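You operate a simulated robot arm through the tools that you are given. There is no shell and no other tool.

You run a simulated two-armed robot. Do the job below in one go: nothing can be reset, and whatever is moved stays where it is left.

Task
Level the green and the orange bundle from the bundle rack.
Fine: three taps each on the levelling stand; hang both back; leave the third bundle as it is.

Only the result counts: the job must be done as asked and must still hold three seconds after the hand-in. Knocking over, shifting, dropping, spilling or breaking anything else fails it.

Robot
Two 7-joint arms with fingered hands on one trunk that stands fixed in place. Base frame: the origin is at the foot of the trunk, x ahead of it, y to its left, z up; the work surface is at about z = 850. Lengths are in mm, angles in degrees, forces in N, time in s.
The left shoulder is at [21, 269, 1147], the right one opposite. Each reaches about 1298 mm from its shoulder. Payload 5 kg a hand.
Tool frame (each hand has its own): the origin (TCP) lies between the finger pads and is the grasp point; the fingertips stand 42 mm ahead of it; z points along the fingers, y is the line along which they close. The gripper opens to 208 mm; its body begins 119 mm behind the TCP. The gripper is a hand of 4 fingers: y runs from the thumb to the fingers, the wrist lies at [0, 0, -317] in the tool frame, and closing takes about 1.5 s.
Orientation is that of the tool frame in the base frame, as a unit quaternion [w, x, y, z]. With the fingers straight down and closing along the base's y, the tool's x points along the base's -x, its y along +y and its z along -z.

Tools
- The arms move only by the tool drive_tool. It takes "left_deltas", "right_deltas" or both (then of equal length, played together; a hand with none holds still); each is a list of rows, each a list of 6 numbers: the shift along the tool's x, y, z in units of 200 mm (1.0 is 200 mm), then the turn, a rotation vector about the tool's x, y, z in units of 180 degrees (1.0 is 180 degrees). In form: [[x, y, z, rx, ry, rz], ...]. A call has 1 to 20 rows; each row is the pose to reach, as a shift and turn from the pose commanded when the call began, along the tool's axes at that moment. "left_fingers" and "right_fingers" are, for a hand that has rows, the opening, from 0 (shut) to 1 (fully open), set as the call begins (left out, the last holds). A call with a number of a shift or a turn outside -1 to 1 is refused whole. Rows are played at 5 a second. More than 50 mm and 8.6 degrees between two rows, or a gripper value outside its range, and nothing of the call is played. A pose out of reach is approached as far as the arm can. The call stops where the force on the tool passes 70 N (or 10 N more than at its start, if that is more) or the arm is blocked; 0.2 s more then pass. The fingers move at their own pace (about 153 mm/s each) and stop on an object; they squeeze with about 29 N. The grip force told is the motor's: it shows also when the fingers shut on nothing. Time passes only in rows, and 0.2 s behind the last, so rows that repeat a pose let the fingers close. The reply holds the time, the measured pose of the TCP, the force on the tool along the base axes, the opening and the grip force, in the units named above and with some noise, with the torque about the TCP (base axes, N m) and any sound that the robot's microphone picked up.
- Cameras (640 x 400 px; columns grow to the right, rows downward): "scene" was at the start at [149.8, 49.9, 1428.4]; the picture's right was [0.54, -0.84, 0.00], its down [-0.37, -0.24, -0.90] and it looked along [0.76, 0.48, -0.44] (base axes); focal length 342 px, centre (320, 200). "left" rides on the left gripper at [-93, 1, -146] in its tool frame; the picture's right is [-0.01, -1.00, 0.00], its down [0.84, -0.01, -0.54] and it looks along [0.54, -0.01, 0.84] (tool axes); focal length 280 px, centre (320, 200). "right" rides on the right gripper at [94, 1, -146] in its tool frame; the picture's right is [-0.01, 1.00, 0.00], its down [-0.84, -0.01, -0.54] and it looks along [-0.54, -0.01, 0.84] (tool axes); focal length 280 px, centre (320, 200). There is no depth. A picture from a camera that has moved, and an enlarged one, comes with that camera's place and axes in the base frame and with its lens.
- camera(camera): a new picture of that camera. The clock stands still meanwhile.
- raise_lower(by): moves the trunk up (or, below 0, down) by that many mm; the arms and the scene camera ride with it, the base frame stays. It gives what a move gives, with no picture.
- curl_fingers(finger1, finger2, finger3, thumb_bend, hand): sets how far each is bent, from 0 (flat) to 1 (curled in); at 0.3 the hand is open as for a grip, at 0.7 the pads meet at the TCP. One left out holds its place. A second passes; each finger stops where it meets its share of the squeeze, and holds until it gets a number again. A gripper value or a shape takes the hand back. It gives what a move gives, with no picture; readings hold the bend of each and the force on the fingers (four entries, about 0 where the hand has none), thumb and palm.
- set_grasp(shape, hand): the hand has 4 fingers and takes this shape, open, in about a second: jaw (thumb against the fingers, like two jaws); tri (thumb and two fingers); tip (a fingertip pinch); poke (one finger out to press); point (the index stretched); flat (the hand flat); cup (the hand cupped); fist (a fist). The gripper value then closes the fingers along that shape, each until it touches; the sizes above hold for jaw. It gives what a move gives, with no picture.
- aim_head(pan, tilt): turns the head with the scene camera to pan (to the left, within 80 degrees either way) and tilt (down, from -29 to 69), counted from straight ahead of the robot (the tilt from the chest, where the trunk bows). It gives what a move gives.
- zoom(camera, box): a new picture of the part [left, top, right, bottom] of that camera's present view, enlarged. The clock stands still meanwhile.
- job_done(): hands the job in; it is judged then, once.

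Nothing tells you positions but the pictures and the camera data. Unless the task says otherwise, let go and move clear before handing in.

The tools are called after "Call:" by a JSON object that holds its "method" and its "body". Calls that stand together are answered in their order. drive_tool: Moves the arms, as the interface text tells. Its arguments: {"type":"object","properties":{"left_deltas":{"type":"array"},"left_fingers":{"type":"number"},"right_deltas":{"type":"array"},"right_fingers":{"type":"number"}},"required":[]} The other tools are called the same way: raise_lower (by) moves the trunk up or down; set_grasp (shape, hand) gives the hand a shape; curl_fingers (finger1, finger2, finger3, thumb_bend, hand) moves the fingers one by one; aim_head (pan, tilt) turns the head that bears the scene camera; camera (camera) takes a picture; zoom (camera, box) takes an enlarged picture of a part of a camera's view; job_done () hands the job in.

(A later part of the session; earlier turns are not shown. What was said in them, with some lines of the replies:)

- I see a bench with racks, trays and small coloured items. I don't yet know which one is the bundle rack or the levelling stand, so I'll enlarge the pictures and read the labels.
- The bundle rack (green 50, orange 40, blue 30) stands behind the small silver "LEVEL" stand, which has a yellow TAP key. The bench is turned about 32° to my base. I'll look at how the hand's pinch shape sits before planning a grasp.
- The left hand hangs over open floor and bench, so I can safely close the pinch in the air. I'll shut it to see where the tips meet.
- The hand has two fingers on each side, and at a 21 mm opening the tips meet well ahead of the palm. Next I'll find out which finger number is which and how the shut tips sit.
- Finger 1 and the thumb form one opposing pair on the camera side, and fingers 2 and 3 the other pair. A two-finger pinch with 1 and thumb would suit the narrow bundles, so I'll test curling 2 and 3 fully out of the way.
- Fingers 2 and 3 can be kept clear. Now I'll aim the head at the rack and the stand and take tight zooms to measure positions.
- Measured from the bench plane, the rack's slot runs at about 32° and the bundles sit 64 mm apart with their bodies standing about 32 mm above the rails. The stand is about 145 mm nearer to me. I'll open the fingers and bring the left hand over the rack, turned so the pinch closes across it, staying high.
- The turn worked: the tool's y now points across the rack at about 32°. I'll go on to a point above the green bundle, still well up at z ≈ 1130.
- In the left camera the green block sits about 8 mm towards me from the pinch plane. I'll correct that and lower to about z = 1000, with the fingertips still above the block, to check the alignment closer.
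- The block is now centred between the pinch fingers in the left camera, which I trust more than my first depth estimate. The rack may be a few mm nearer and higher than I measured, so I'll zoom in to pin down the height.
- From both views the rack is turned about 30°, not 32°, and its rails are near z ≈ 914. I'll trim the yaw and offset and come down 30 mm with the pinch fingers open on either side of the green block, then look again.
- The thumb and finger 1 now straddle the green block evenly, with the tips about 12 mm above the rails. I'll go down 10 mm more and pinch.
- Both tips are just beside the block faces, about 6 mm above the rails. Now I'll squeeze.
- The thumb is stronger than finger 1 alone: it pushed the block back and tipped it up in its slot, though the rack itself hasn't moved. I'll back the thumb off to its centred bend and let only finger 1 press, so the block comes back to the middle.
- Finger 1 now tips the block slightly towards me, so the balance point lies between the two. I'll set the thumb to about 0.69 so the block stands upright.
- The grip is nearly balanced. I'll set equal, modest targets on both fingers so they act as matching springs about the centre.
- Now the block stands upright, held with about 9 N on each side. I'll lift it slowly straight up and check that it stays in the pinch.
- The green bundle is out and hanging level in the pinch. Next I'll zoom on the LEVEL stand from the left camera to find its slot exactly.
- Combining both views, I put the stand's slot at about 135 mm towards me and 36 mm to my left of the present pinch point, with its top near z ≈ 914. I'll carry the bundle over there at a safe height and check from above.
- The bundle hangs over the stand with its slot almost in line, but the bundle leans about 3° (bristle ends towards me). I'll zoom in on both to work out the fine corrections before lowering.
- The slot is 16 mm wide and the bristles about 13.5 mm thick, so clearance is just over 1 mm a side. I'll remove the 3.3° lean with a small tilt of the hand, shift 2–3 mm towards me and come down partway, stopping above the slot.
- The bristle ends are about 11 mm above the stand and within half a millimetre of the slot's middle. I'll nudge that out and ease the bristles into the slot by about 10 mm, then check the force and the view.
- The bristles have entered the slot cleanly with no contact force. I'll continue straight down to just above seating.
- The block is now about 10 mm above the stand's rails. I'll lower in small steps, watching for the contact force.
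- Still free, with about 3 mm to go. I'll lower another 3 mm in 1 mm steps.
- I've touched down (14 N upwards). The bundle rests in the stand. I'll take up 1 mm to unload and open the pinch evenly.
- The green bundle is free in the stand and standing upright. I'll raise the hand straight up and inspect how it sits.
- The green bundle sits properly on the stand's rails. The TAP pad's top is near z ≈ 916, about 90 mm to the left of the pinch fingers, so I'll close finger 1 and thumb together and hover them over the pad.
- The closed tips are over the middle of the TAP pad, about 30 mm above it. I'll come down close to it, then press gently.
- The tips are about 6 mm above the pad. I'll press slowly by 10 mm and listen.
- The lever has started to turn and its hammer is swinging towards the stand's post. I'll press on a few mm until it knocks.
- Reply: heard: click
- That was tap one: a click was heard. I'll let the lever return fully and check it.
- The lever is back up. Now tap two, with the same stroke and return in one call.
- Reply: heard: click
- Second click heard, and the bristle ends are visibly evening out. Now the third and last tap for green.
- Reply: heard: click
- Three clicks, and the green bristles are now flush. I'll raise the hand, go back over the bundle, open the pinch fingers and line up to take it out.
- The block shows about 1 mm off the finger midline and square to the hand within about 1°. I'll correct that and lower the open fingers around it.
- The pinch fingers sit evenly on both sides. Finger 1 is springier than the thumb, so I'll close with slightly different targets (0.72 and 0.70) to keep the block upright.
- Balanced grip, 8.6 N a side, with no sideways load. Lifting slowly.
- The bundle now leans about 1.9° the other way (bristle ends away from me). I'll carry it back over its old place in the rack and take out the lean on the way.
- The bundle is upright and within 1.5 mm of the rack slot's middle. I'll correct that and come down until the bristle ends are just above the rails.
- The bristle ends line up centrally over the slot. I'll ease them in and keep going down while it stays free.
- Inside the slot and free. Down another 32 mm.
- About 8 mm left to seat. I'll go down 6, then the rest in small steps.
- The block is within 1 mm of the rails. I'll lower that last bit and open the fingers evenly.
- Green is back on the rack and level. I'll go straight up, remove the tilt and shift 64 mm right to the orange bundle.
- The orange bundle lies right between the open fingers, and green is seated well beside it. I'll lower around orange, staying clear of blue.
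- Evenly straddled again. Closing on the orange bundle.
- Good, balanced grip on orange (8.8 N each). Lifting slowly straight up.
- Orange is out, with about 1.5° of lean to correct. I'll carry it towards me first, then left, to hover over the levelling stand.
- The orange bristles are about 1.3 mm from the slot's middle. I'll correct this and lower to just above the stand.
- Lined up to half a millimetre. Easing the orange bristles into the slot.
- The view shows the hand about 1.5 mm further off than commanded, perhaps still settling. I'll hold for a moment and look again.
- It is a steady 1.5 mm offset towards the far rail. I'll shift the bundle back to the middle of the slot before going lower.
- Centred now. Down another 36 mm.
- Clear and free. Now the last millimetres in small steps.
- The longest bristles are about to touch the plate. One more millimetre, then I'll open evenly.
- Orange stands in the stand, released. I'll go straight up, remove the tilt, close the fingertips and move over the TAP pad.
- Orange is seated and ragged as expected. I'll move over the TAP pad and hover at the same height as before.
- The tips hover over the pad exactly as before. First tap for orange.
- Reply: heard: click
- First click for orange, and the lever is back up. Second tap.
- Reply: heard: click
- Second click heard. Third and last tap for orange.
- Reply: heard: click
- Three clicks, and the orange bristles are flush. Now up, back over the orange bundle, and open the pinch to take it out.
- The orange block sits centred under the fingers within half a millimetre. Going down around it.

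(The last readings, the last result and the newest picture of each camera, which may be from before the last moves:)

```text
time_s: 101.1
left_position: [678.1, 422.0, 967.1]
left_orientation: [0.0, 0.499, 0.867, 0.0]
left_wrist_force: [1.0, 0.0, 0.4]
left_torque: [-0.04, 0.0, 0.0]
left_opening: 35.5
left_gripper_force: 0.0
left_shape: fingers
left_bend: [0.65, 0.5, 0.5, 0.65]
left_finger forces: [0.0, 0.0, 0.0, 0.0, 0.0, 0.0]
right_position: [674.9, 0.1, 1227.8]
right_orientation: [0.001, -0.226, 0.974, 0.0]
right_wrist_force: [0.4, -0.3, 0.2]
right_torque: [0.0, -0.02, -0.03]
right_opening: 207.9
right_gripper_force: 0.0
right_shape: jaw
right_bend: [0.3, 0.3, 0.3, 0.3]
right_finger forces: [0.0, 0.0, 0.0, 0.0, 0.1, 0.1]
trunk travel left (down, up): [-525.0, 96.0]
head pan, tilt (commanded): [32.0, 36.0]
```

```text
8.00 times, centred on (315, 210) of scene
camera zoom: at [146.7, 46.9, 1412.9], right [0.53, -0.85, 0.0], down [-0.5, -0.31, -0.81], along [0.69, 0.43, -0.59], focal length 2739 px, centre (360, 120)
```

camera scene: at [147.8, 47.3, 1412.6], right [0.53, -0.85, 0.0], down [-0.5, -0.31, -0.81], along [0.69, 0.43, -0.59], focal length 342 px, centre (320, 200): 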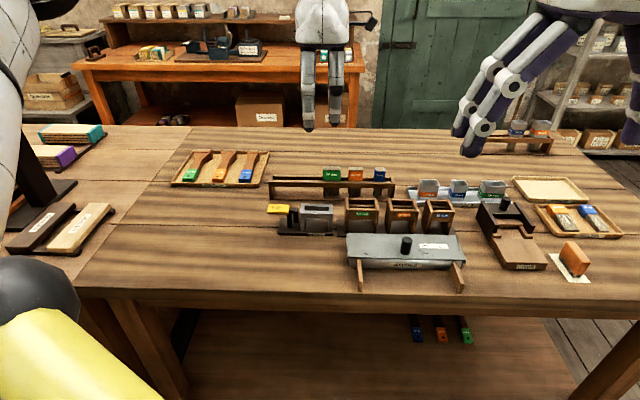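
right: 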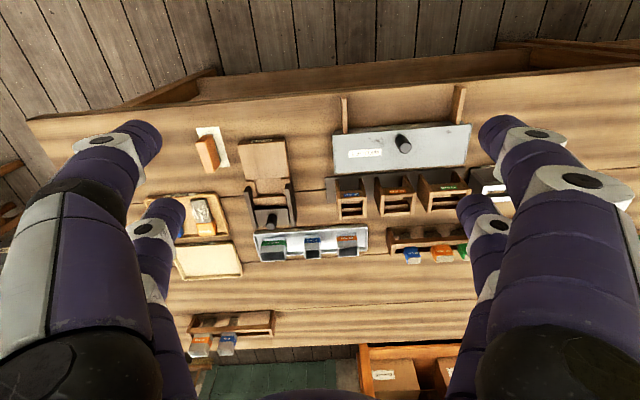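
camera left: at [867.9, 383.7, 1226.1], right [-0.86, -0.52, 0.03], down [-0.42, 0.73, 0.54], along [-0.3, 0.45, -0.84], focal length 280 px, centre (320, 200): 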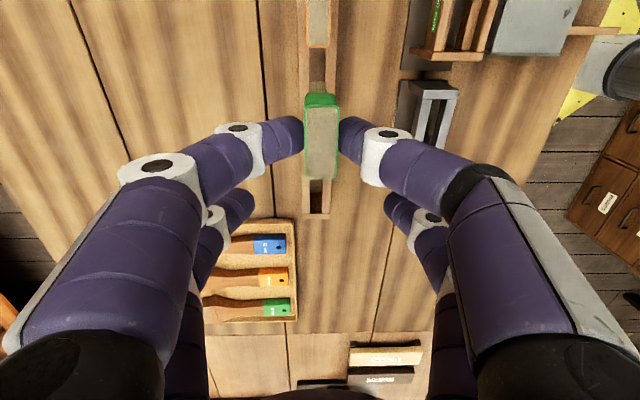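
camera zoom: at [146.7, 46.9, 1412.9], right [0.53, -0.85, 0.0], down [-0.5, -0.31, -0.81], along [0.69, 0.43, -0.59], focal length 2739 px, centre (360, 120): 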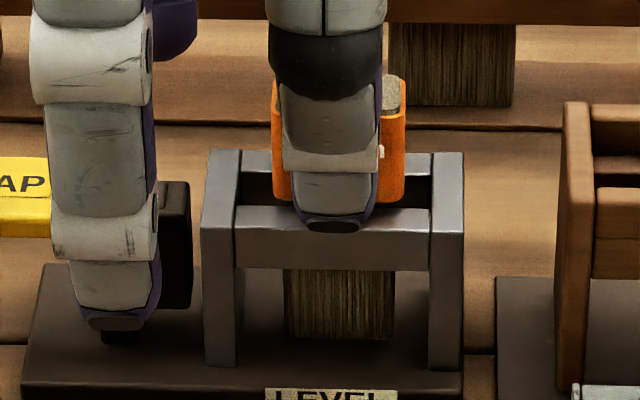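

Block is half a millimetre towards finger 1. I'll nudge the hand and then close.

Call:
{"method": "drive_tool", "body": {"left_deltas": [[0, 0.003, 0, 0, 0, 0], [0, 0.003, 0, 0, 0, 0]]}}

Call:
{"method": "curl_fingers", "body": {"hand": "left", "finger1": 0.72, "thumb_bend": 0.7}}

Call:
{"method": "zoom", "body": {"camera": "left", "box": [240, 40, 400, 160]}}

Call:
{"method": "zoom", "body": {"camera": "scene", "box": [275, 185, 355, 235]}}

```text
time_s: 101.7
left_position: [679.9, 422.4, 967.2]
left_orientation: [0.0, 0.499, 0.867, 0.0]
left_wrist_force: [0.0, -0.2, -0.6]
left_torque: [-0.06, 0.02, 0.0]
left_opening: 35.6
left_gripper_force: 0.0
left_shape: fingers
left_bend: [0.65, 0.5, 0.5, 0.65]
left_finger forces: [0.0, 0.0, 0.0, 0.0, 0.0, 0.0]
right_position: [675.7, 0.0, 1228.0]
right_orientation: [0.0, -0.227, 0.974, -0.001]
right_wrist_force: [0.0, -0.1, 1.0]
right_torque: [-0.04, 0.01, 0.02]
right_opening: 207.7
right_gripper_force: 0.1
right_shape: jaw
right_bend: [0.3, 0.3, 0.3, 0.3]
right_finger forces: [0.1, 0.1, 0.1, 0.1, 0.0, 0.0]
trunk travel left (down, up): [-525.0, 96.0]
head pan, tilt (commanded): [32.0, 36.0]
```

```text
time_s: 102.7
left_position: [679.3, 422.5, 967.6]
left_orientation: [0.0, 0.499, 0.867, 0.0]
left_wrist_force: [0.1, -0.2, -0.1]
left_torque: [0.01, 0.02, 0.01]
left_opening: 26.4
left_gripper_force: 8.8
left_shape: fingers
left_bend: [0.66, 0.5, 0.5, 0.68]
left_finger forces: [8.8, 0.0, 0.0, 0.0, 8.8, 0.0]
right_position: [674.9, -0.2, 1228.5]
right_orientation: [0.0, -0.227, 0.974, 0.0]
right_wrist_force: [0.3, 0.4, -1.0]
right_torque: [0.03, -0.03, 0.03]
right_opening: 207.8
right_gripper_force: 0.0
right_shape: jaw
right_bend: [0.3, 0.3, 0.3, 0.3]
right_finger forces: [0.0, 0.0, 0.1, 0.1, 0.0, 0.0]
trunk travel left (down, up): [-525.0, 96.0]
head pan, tilt (commanded): [32.0, 36.0]
```

```text
3.33 times, centred on (320, 100) of left
camera zoom: at [727.9, 342.3, 1113.6], right [-0.86, -0.52, 0.0], down [-0.43, 0.72, 0.54], along [-0.28, 0.46, -0.84], focal length 935 px, centre (320, 533)
```

zoom: 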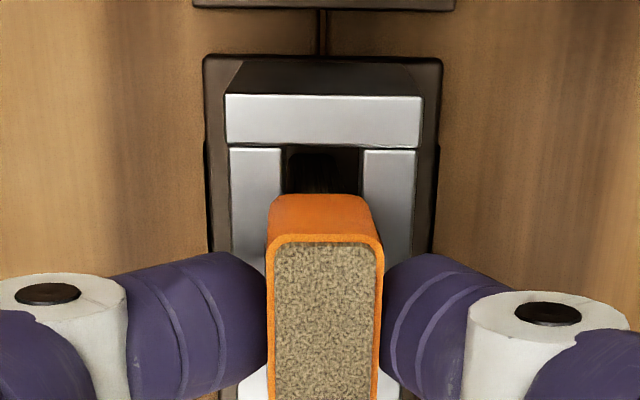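

```text
8.00 times, centred on (315, 210) of scene
camera zoom: at [146.7, 46.9, 1412.9], right [0.53, -0.85, 0.0], down [-0.5, -0.31, -0.81], along [0.69, 0.43, -0.59], focal length 2739 px, centre (360, 120)
```

zoom: 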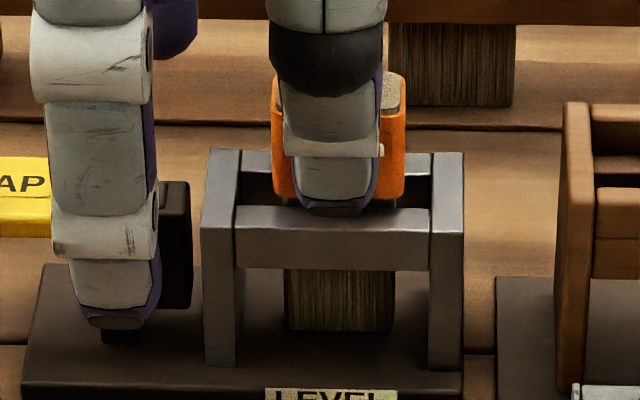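

Firm and balanced at 8.8 N a side. Lifting orange out of the stand.

Call:
{"method": "drive_tool", "body": {"left_deltas": [[0, 0, -0.02, 0, 0, 0], [0, 0, -0.05, 0, 0, 0], [0, 0, -0.1, 0, 0, 0], [0, 0, -0.16, 0, 0, 0], [0, 0, -0.22, 0, 0, 0], [0, 0, -0.28, 0, 0, 0], [0, 0, -0.34, 0, 0, 0], [0, 0, -0.4, 0, 0, 0], [0, 0, -0.46, 0, 0, 0], [0, 0, -0.52, 0, 0, 0], [0, 0, -0.57, 0, 0, 0], [0, 0, -0.57, 0, 0, 0]]}}

Call:
{"method": "zoom", "body": {"camera": "left", "box": [290, 75, 350, 125]}}

Call:
{"method": "zoom", "body": {"camera": "scene", "box": [265, 145, 365, 245]}}

```text
time_s: 105.3
left_position: [681.3, 422.6, 1081.4]
left_orientation: [0.0, 0.498, 0.867, 0.0]
left_wrist_force: [-0.8, 0.1, -0.4]
left_torque: [0.0, 0.03, 0.01]
left_opening: 26.3
left_gripper_force: 8.8
left_shape: fingers
left_bend: [0.66, 0.5, 0.5, 0.68]
left_finger forces: [8.7, 0.1, 0.0, 0.0, 8.8, 0.0]
right_position: [676.0, 1.0, 1228.0]
right_orientation: [-0.001, -0.227, 0.974, 0.0]
right_wrist_force: [-0.2, -0.9, -0.1]
right_torque: [-0.02, 0.0, 0.0]
right_opening: 207.8
right_gripper_force: 0.1
right_shape: jaw
right_bend: [0.3, 0.3, 0.3, 0.3]
right_finger forces: [0.0, 0.0, 0.0, 0.0, 0.0, 0.0]
trunk travel left (down, up): [-525.0, 96.0]
head pan, tilt (commanded): [32.0, 36.0]
```

```text
8.00 times, centred on (320, 100) of left
camera zoom: at [728.5, 342.2, 1227.8], right [-0.86, -0.52, 0.0], down [-0.43, 0.72, 0.54], along [-0.28, 0.46, -0.84], focal length 2243 px, centre (320, 1000)
```

zoom: 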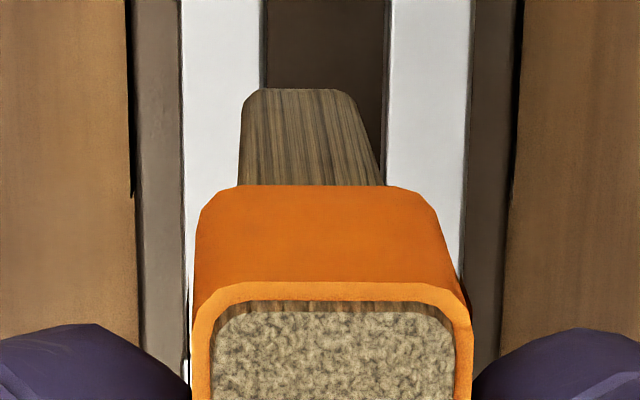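

```text
4.00 times, centred on (315, 195) of scene
camera zoom: at [146.9, 46.9, 1412.8], right [0.53, -0.85, 0.0], down [-0.5, -0.31, -0.81], along [0.69, 0.43, -0.59], focal length 1369 px, centre (340, 220)
```

zoom: 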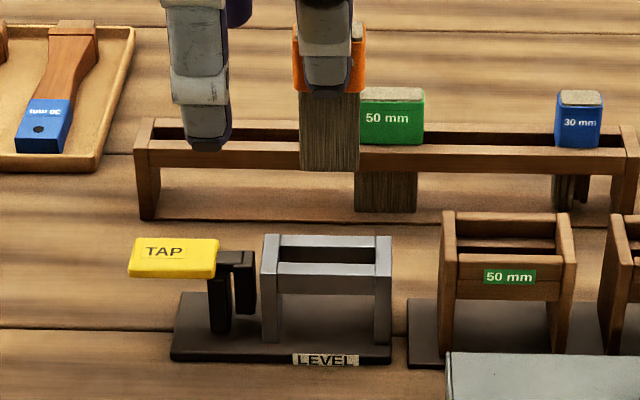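

Orange hangs with about 1.8° lean, as green did. I'll carry it back over its gap in the rack between green and blue, correcting the lean on the way.

Call:
{"method": "drive_tool", "body": {"left_deltas": [[-0.03, 0.02, -0.03, 0.002, 0, 0], [-0.08, 0.06, -0.05, 0.004, 0, 0], [-0.14, 0.12, -0.05, 0.006, 0, 0], [-0.2, 0.19, -0.05, 0.008, 0, 0], [-0.26, 0.27, -0.05, 0.01, 0, 0], [-0.32, 0.35, -0.05, 0.01, 0, 0], [-0.37, 0.43, -0.05, 0.01, 0, 0], [-0.41, 0.51, -0.05, 0.01, 0, 0], [-0.45, 0.58, -0.05, 0.01, 0, 0], [-0.475, 0.64, -0.05, 0.01, 0, 0], [-0.4845, 0.678, -0.03, 0.01, 0, 0], [-0.4845, 0.678, 0.0, 0.01, 0, 0], [-0.4845, 0.678, 0.0, 0.01, 0, 0]]}}

Call:
{"method": "zoom", "body": {"camera": "left", "box": [280, 40, 360, 120]}}

Call:
{"method": "zoom", "body": {"camera": "scene", "box": [270, 100, 410, 200]}}

```text
time_s: 108.1
left_position: [845.4, 406.7, 1080.8]
left_orientation: [-0.008, 0.499, 0.867, -0.013]
left_wrist_force: [0.0, -0.4, -0.5]
left_torque: [0.02, 0.0, -0.01]
left_opening: 26.3
left_gripper_force: 8.0
left_shape: fingers
left_bend: [0.66, 0.5, 0.5, 0.68]
left_finger forces: [8.7, 0.0, 0.1, 0.0, 8.6, 0.0]
right_position: [675.8, 1.7, 1228.6]
right_orientation: [0.0, -0.227, 0.974, 0.0]
right_wrist_force: [0.1, -0.1, -0.5]
right_torque: [0.01, 0.0, 0.03]
right_opening: 207.8
right_gripper_force: 0.0
right_shape: jaw
right_bend: [0.3, 0.3, 0.3, 0.3]
right_finger forces: [0.0, 0.1, 0.0, 0.0, 0.0, 0.0]
trunk travel left (down, up): [-525.0, 96.0]
head pan, tilt (commanded): [32.0, 36.0]
```

```text
5.00 times, centred on (320, 80) of left
camera zoom: at [898.2, 329.5, 1226.8], right [-0.86, -0.52, 0.03], down [-0.42, 0.73, 0.54], along [-0.3, 0.45, -0.84], focal length 1402 px, centre (320, 800)
```

zoom: 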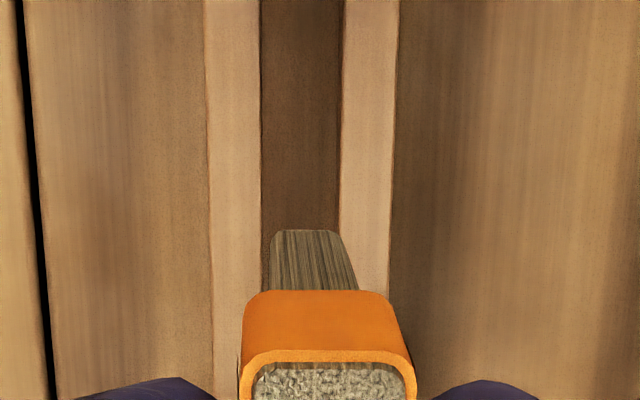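

```text
4.00 times, centred on (340, 150) of scene
camera zoom: at [146.9, 47.0, 1412.9], right [0.53, -0.85, 0.0], down [-0.5, -0.31, -0.81], along [0.69, 0.43, -0.59], focal length 1369 px, centre (240, 400)
```

zoom: 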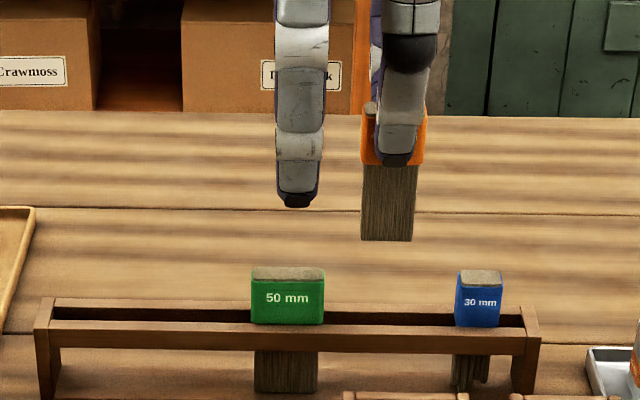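

The orange bristles are right over the slot and midway between green and blue. Lowering to just above the rails.

Call:
{"method": "drive_tool", "body": {"left_deltas": [[0, 0.0019, 0.06, 0, 0, 0], [0, 0.0038, 0.12, 0, 0, 0], [0, 0.0057, 0.18, 0, 0, 0], [0, 0.0075, 0.24, 0, 0, 0], [0, 0.0091, 0.29, 0, 0, 0], [0, 0.0091, 0.29, 0, 0, 0]]}}

Call:
{"method": "zoom", "body": {"camera": "left", "box": [280, 40, 360, 120]}}

Call:
{"method": "zoom", "body": {"camera": "scene", "box": [290, 120, 390, 200]}}

```text
time_s: 109.5
left_position: [845.1, 407.9, 1023.6]
left_orientation: [-0.008, 0.498, 0.867, -0.014]
left_wrist_force: [-0.6, 0.2, -0.1]
left_torque: [0.01, -0.03, 0.01]
left_opening: 26.7
left_gripper_force: 8.7
left_shape: fingers
left_bend: [0.66, 0.5, 0.5, 0.68]
left_finger forces: [8.7, 0.0, 0.0, 0.0, 8.7, 0.0]
right_position: [675.4, 0.5, 1228.5]
right_orientation: [0.001, -0.226, 0.974, 0.0]
right_wrist_force: [0.6, 0.2, 1.1]
right_torque: [0.0, -0.03, -0.01]
right_opening: 207.7
right_gripper_force: 0.1
right_shape: jaw
right_bend: [0.3, 0.3, 0.3, 0.3]
right_finger forces: [0.0, 0.0, 0.1, 0.1, 0.2, 0.0]
trunk travel left (down, up): [-525.0, 96.0]
head pan, tilt (commanded): [32.0, 36.0]
```

```text
5.00 times, centred on (320, 80) of left
camera zoom: at [897.8, 329.4, 1169.7], right [-0.86, -0.52, 0.03], down [-0.42, 0.73, 0.54], along [-0.3, 0.45, -0.84], focal length 1402 px, centre (320, 800)
```

zoom: 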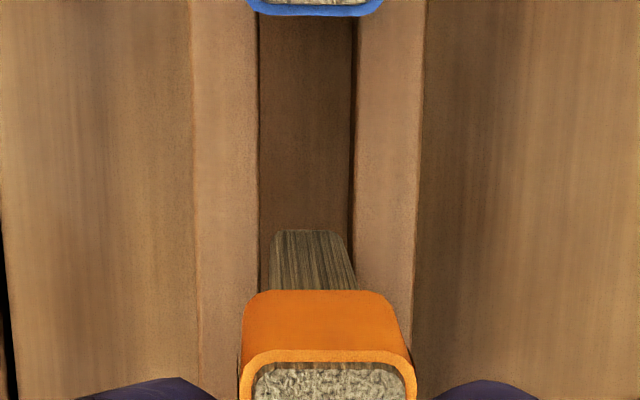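

```text
5.00 times, centred on (340, 160) of scene
camera zoom: at [146.6, 46.8, 1412.9], right [0.53, -0.85, 0.0], down [-0.5, -0.31, -0.81], along [0.69, 0.43, -0.59], focal length 1712 px, centre (220, 400)
```

zoom: 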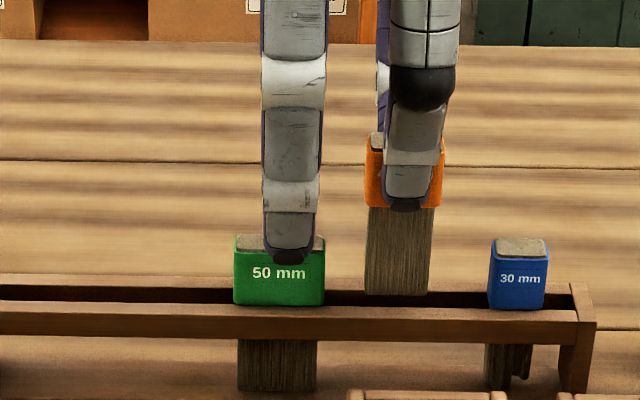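

Centred over the slot. Easing in and checking partway.

Call:
{"method": "drive_tool", "body": {"left_deltas": [[0, 0.0008, 0.025, 0, 0, 0], [0, 0.0016, 0.05, 0, 0, 0], [0, 0.0023, 0.075, 0, 0, 0], [0, 0.0031, 0.1, 0, 0, 0], [0, 0.0031, 0.1, 0, 0, 0]]}}

Call:
{"method": "zoom", "body": {"camera": "left", "box": [280, 40, 360, 120]}}

```text
time_s: 110.7
left_position: [844.6, 407.4, 1004.5]
left_orientation: [-0.008, 0.499, 0.866, -0.014]
left_wrist_force: [-0.1, 0.6, 0.0]
left_torque: [0.02, 0.0, 0.0]
left_opening: 26.5
left_gripper_force: 8.5
left_shape: fingers
left_bend: [0.66, 0.5, 0.5, 0.68]
left_finger forces: [8.7, 0.0, 0.1, 0.0, 8.7, 0.0]
right_position: [675.4, -0.3, 1228.5]
right_orientation: [0.001, -0.227, 0.974, 0.0]
right_wrist_force: [-0.5, 0.0, -0.2]
right_torque: [0.03, -0.01, -0.01]
right_opening: 208.0
right_gripper_force: 0.0
right_shape: jaw
right_bend: [0.3, 0.3, 0.3, 0.3]
right_finger forces: [0.0, 0.1, 0.0, 0.0, 0.1, 0.0]
trunk travel left (down, up): [-525.0, 96.0]
head pan, tilt (commanded): [32.0, 36.0]
```

```text
5.00 times, centred on (320, 80) of left
camera zoom: at [898.2, 328.9, 1149.7], right [-0.86, -0.52, 0.03], down [-0.42, 0.73, 0.54], along [-0.3, 0.45, -0.84], focal length 1402 px, centre (320, 800)
```

zoom: 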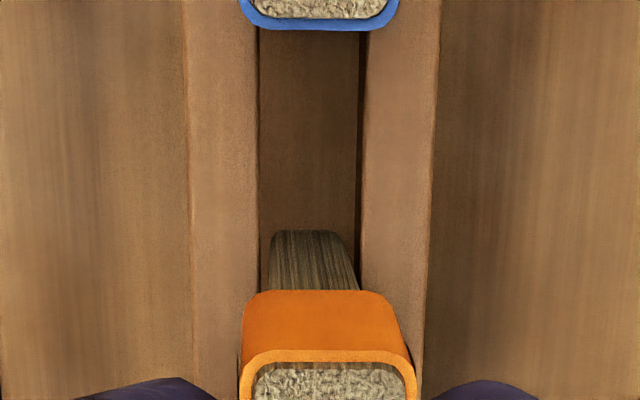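

In the slot, free. Down another 32 mm.

Call:
{"method": "drive_tool", "body": {"left_deltas": [[0, 0.0008, 0.03, 0, 0, 0], [0, 0.0017, 0.06, 0, 0, 0], [0, 0.0026, 0.09, 0, 0, 0], [0, 0.0035, 0.12, 0, 0, 0], [0, 0.0043, 0.145, 0, 0, 0], [0, 0.0047, 0.16, 0, 0, 0], [0, 0.0047, 0.16, 0, 0, 0]]}}

Call:
{"method": "zoom", "body": {"camera": "left", "box": [280, 40, 360, 120]}}

Call:
{"method": "zoom", "body": {"camera": "scene", "box": [310, 150, 390, 200]}}

```text
time_s: 112.3
left_position: [844.5, 407.5, 971.1]
left_orientation: [-0.008, 0.498, 0.867, -0.013]
left_wrist_force: [0.3, -0.8, -0.5]
left_torque: [0.01, -0.03, -0.04]
left_opening: 26.5
left_gripper_force: 9.0
left_shape: fingers
left_bend: [0.66, 0.5, 0.5, 0.68]
left_finger forces: [8.7, 0.1, 0.1, 0.0, 8.7, 0.0]
right_position: [675.1, 0.1, 1228.2]
right_orientation: [0.001, -0.226, 0.974, 0.0]
right_wrist_force: [0.8, -0.1, 1.2]
right_torque: [-0.01, 0.0, -0.01]
right_opening: 207.8
right_gripper_force: 0.1
right_shape: jaw
right_bend: [0.3, 0.3, 0.3, 0.3]
right_finger forces: [0.0, 0.0, 0.1, 0.1, 0.0, 0.0]
trunk travel left (down, up): [-525.0, 96.0]
head pan, tilt (commanded): [32.0, 36.0]
```

```text
5.00 times, centred on (320, 80) of left
camera zoom: at [897.5, 329.0, 1117.2], right [-0.86, -0.52, 0.03], down [-0.42, 0.73, 0.54], along [-0.3, 0.45, -0.84], focal length 1402 px, centre (320, 800)
```

zoom: 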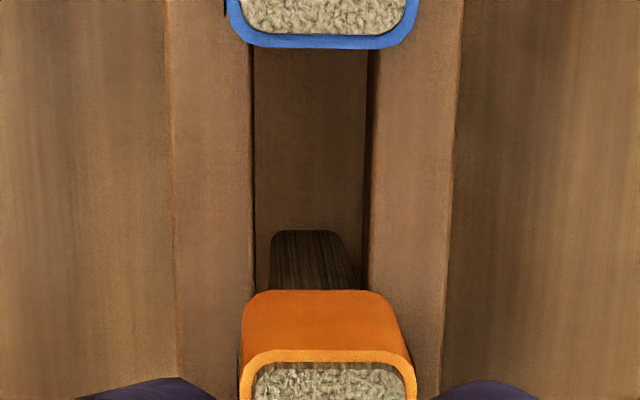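

```text
8.00 times, centred on (350, 175) of scene
camera zoom: at [146.7, 46.9, 1412.9], right [0.53, -0.85, 0.0], down [-0.5, -0.31, -0.81], along [0.69, 0.43, -0.59], focal length 2739 px, centre (80, 400)
```

zoom: 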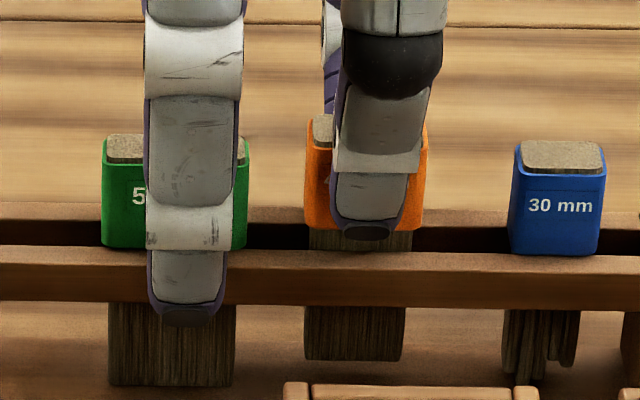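

About 8–9 mm to seat. Down 7.5 mm.

Call:
{"method": "drive_tool", "body": {"left_deltas": [[0, 0.0003, 0.01, 0, 0, 0], [0, 0.0006, 0.02, 0, 0, 0], [0, 0.0009, 0.03, 0, 0, 0], [0, 0.0012, 0.038, 0, 0, 0], [0, 0.0012, 0.038, 0, 0, 0]]}}

Call:
{"method": "zoom", "body": {"camera": "scene", "box": [310, 150, 390, 200]}}

```text
time_s: 113.5
left_position: [844.6, 406.5, 964.4]
left_orientation: [-0.008, 0.498, 0.867, -0.014]
left_wrist_force: [0.0, 0.3, 0.0]
left_torque: [0.03, -0.04, 0.03]
left_opening: 26.8
left_gripper_force: 8.3
left_shape: fingers
left_bend: [0.66, 0.5, 0.5, 0.68]
left_finger forces: [8.7, 0.0, 0.1, 0.0, 8.7, 0.1]
right_position: [674.6, 0.9, 1228.2]
right_orientation: [0.0, -0.226, 0.974, 0.0]
right_wrist_force: [0.2, -0.5, 0.8]
right_torque: [-0.03, -0.02, 0.01]
right_opening: 207.8
right_gripper_force: 0.1
right_shape: jaw
right_bend: [0.3, 0.3, 0.3, 0.3]
right_finger forces: [0.1, 0.0, 0.1, 0.0, 0.0, 0.1]
trunk travel left (down, up): [-525.0, 96.0]
head pan, tilt (commanded): [32.0, 36.0]
```

```text
8.00 times, centred on (350, 175) of scene
camera zoom: at [146.7, 46.9, 1412.9], right [0.53, -0.85, 0.0], down [-0.5, -0.31, -0.81], along [0.69, 0.43, -0.59], focal length 2739 px, centre (80, 400)
```

zoom: 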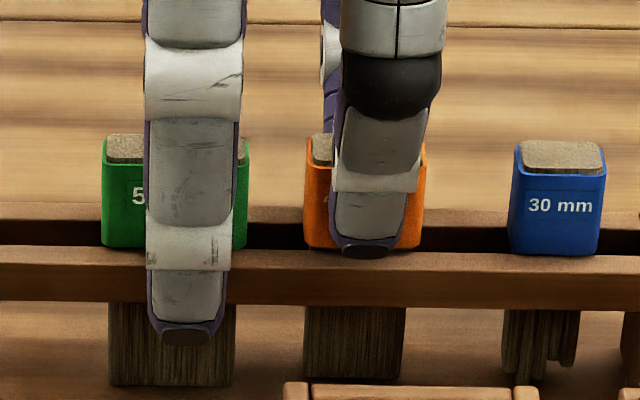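

Within about 1 mm of the rails. I'll lower that last bit and open evenly.

Call:
{"method": "drive_tool", "body": {"left_deltas": [[0, 0.0001, 0.004, 0, 0, 0], [0, 0.0002, 0.006, 0, 0, 0]]}}

Call:
{"method": "curl_fingers", "body": {"hand": "left", "finger1": 0.58, "thumb_bend": 0.6}}

Call:
{"method": "zoom", "body": {"camera": "scene", "box": [310, 150, 390, 200]}}

Call:
{"method": "zoom", "body": {"camera": "left", "box": [240, 40, 400, 160]}}

```text
time_s: 114.1
left_position: [845.7, 407.5, 962.3]
left_orientation: [-0.008, 0.498, 0.867, -0.013]
left_wrist_force: [-0.2, 0.4, -0.3]
left_torque: [0.03, 0.0, -0.01]
left_opening: 26.1
left_gripper_force: 8.8
left_shape: fingers
left_bend: [0.66, 0.5, 0.5, 0.68]
left_finger forces: [8.7, 0.0, 0.1, 0.0, 8.7, 0.1]
right_position: [674.3, -0.6, 1228.6]
right_orientation: [0.0, -0.227, 0.974, 0.0]
right_wrist_force: [0.5, -0.3, 0.1]
right_torque: [0.01, -0.01, 0.0]
right_opening: 207.9
right_gripper_force: 0.0
right_shape: jaw
right_bend: [0.3, 0.3, 0.3, 0.3]
right_finger forces: [0.0, 0.1, 0.0, 0.0, 0.0, 0.1]
trunk travel left (down, up): [-525.0, 96.0]
head pan, tilt (commanded): [32.0, 36.0]
```

```text
time_s: 115.1
left_position: [844.7, 405.7, 962.6]
left_orientation: [-0.008, 0.499, 0.866, -0.014]
left_wrist_force: [-0.5, 0.2, -0.1]
left_torque: [-0.01, 0.05, 0.0]
left_opening: 67.8
left_gripper_force: 0.1
left_shape: fingers
left_bend: [0.57, 0.5, 0.5, 0.6]
left_finger forces: [0.0, 0.0, 0.1, 0.0, 0.0, 0.0]
right_position: [674.0, 0.3, 1228.7]
right_orientation: [0.0, -0.226, 0.974, 0.0]
right_wrist_force: [1.1, -0.5, 0.0]
right_torque: [0.02, -0.01, 0.01]
right_opening: 208.0
right_gripper_force: 0.1
right_shape: jaw
right_bend: [0.3, 0.3, 0.3, 0.3]
right_finger forces: [0.1, 0.0, 0.0, 0.0, 0.0, 0.0]
trunk travel left (down, up): [-525.0, 96.0]
head pan, tilt (commanded): [32.0, 36.0]
```

```text
8.00 times, centred on (350, 175) of scene
camera zoom: at [146.7, 46.9, 1412.9], right [0.53, -0.85, 0.0], down [-0.5, -0.31, -0.81], along [0.69, 0.43, -0.59], focal length 2739 px, centre (80, 400)
```

zoom: 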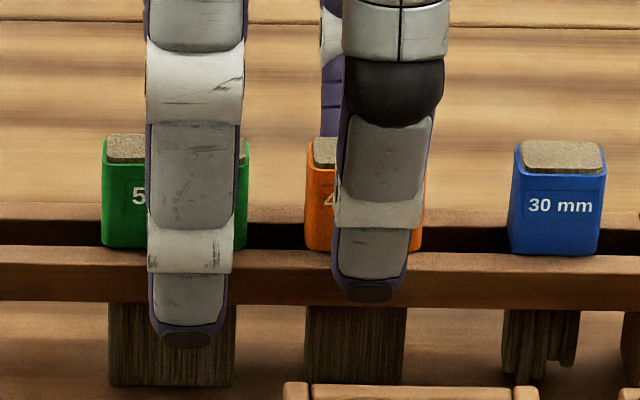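

```text
3.33 times, centred on (320, 100) of left
camera zoom: at [898.1, 328.7, 1108.6], right [-0.86, -0.52, 0.03], down [-0.42, 0.73, 0.54], along [-0.3, 0.45, -0.84], focal length 935 px, centre (320, 533)
```

zoom: 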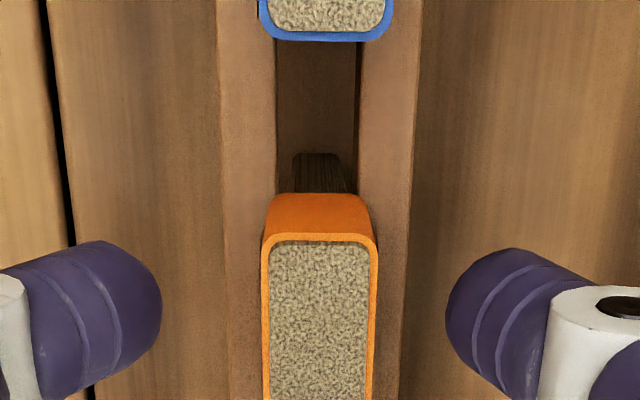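

Orange has settled onto the rails and the fingers are clear. I'll go straight up, well away, and inspect everything.

Call:
{"method": "drive_tool", "body": {"left_deltas": [[0, -0.0016, -0.05, 0, 0, 0], [0, -0.0047, -0.15, 0, 0, 0], [0, -0.0079, -0.25, 0, 0, 0], [0, -0.011, -0.35, 0, 0, 0], [0, -0.0157, -0.5, 0, 0, 0], [0, -0.02, -0.65, 0, 0, 0], [0, -0.025, -0.8, 0, 0, 0], [0, -0.025, -0.9, -0.01, 0, 0], [0.1, -0.025, -0.95, -0.01, 0, 0]]}}

Call:
{"method": "camera", "body": {"camera": "scene"}}

Call:
{"method": "zoom", "body": {"camera": "scene", "box": [260, 155, 420, 255]}}

Call:
{"method": "zoom", "body": {"camera": "scene", "box": [310, 155, 400, 210]}}

```text
time_s: 117.1
left_position: [835.9, 425.7, 1153.9]
left_orientation: [0.0, 0.498, 0.867, -0.001]
left_wrist_force: [-0.8, 0.0, 0.0]
left_torque: [0.0, -0.11, -0.01]
left_opening: 67.5
left_gripper_force: 0.0
left_shape: fingers
left_bend: [0.57, 0.5, 0.5, 0.6]
left_finger forces: [0.0, 0.0, 0.0, 0.0, 0.0, 0.0]
left hand out of reach, approached as far as the arm can: row 7, 8
right_position: [673.2, 1.1, 1230.5]
right_orientation: [0.0, -0.228, 0.974, 0.0]
right_wrist_force: [-0.6, 0.1, 1.1]
right_torque: [-0.02, -0.18, 0.0]
right_opening: 207.6
right_gripper_force: 0.0
right_shape: jaw
right_bend: [0.3, 0.3, 0.3, 0.3]
right_finger forces: [0.0, 0.0, 0.0, 0.0, 0.0, 0.1]
trunk travel left (down, up): [-525.0, 96.0]
head pan, tilt (commanded): [32.0, 36.0]
```

```text
taken
camera scene: at [145.2, 47.0, 1413.2], right [0.53, -0.85, 0.0], down [-0.5, -0.31, -0.81], along [0.69, 0.43, -0.59], focal length 342 px, centre (320, 200)
```

scene: 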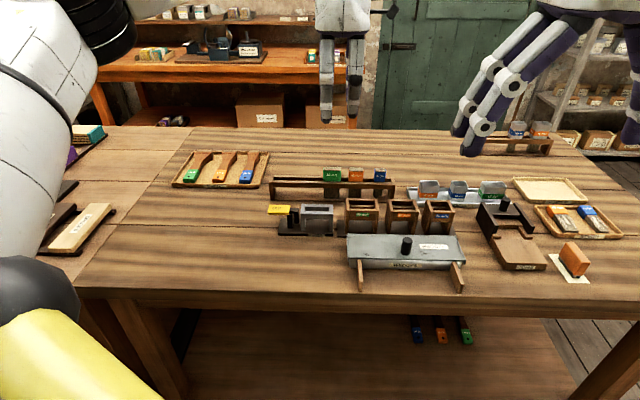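

```text
4.00 times, centred on (340, 205) of scene
camera zoom: at [145.2, 47.0, 1413.2], right [0.53, -0.85, 0.0], down [-0.5, -0.31, -0.81], along [0.69, 0.43, -0.59], focal length 1369 px, centre (240, 180)
```

zoom: 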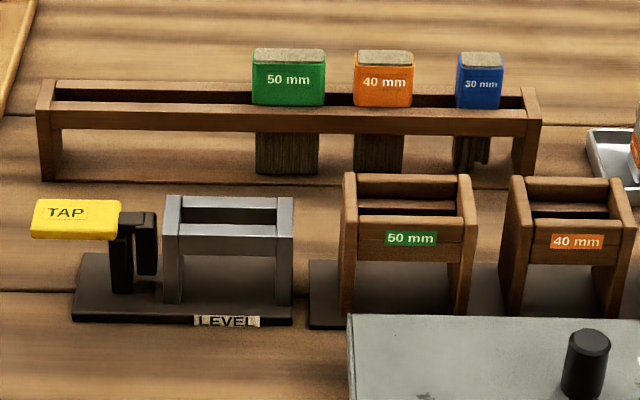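

```text
7.11 times, centred on (355, 182) of scene
camera zoom: at [145.2, 47.0, 1413.2], right [0.53, -0.85, 0.0], down [-0.5, -0.31, -0.81], along [0.69, 0.43, -0.59], focal length 2434 px, centre (71, 324)
```

zoom: 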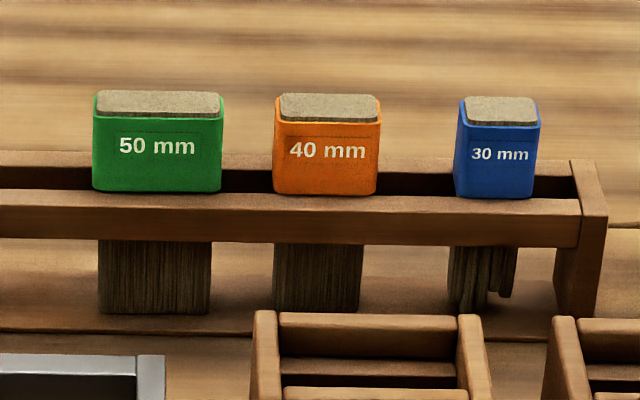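

Green and orange both hang back in the rack with flush bristle ends. Blue is still ragged and in its place, and the stand is empty with its lever up. I'll draw the hand back a little so it is well clear before handing in.

Call:
{"method": "drive_tool", "body": {"left_deltas": [[0, -0.1, 0, 0, 0, 0], [0, -0.2, 0, 0, 0, 0], [0, -0.3, 0, 0, 0, 0], [0.1, -0.4, 0, 0, 0, 0], [0.2, -0.5, 0, 0, 0, 0], [0.2, -0.5, 0, 0, 0, 0], [0.2, -0.5, 0, 0, 0, 0]]}}

Call:
{"method": "zoom", "body": {"camera": "scene", "box": [240, 140, 440, 265]}}

```text
time_s: 118.7
left_position: [728.5, 407.5, 1153.9]
left_orientation: [0.0, 0.498, 0.867, -0.001]
left_wrist_force: [-0.2, -0.8, 0.5]
left_torque: [0.02, -0.08, 0.01]
left_opening: 67.6
left_gripper_force: 0.0
left_shape: fingers
left_bend: [0.57, 0.5, 0.5, 0.6]
left_finger forces: [0.0, 0.0, 0.0, 0.0, 0.0, 0.1]
right_position: [672.3, 0.0, 1228.5]
right_orientation: [0.001, -0.227, 0.974, 0.0]
right_wrist_force: [-0.7, -0.8, -0.3]
right_torque: [-0.06, -0.09, -0.04]
right_opening: 207.9
right_gripper_force: 0.2
right_shape: jaw
right_bend: [0.3, 0.3, 0.3, 0.3]
right_finger forces: [0.1, 0.1, 0.1, 0.0, 0.0, 0.0]
trunk travel left (down, up): [-525.0, 96.0]
head pan, tilt (commanded): [32.0, 36.0]
```

```text
3.20 times, centred on (340, 202) of scene
camera zoom: at [145.8, 46.8, 1413.1], right [0.53, -0.85, 0.0], down [-0.5, -0.31, -0.81], along [0.69, 0.43, -0.59], focal length 1096 px, centre (256, 192)
```

zoom: 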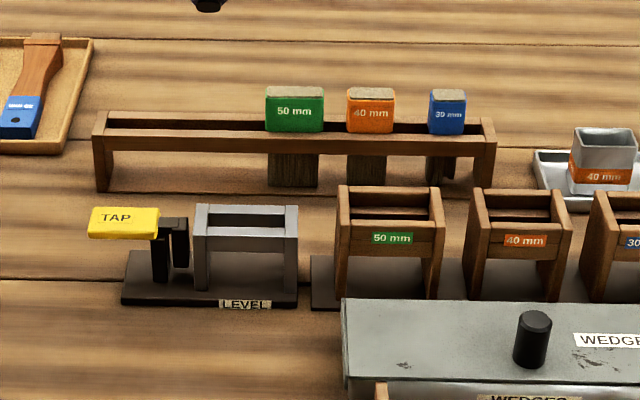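

Everything is in place: green and orange are level and hung back, blue is untouched, the stand is empty and the hand is clear. Handing in.

Call:
{"method": "job_done", "body": {}}

```text
The job is handed in.
```

The green and orange bundles are levelled and hanging back in their places on the bundle rack. Each got exactly three taps on the levelling stand, and I heard a click for every one. Afterwards both bundles' bristle ends looked flush.

- **Blue bundle:** I left it alone; it hangs where it was, still ragged.
- **First pinch on green:** my first grip pushed the green bundle back and tipped it up in its slot. I re-centred it before lifting, and the rack's position in the pictures did not change.
- **At hand-in:** the stand was empty with its lever back up, and the hand was open and clear of the bench. I saw nothing else moved or knocked over.
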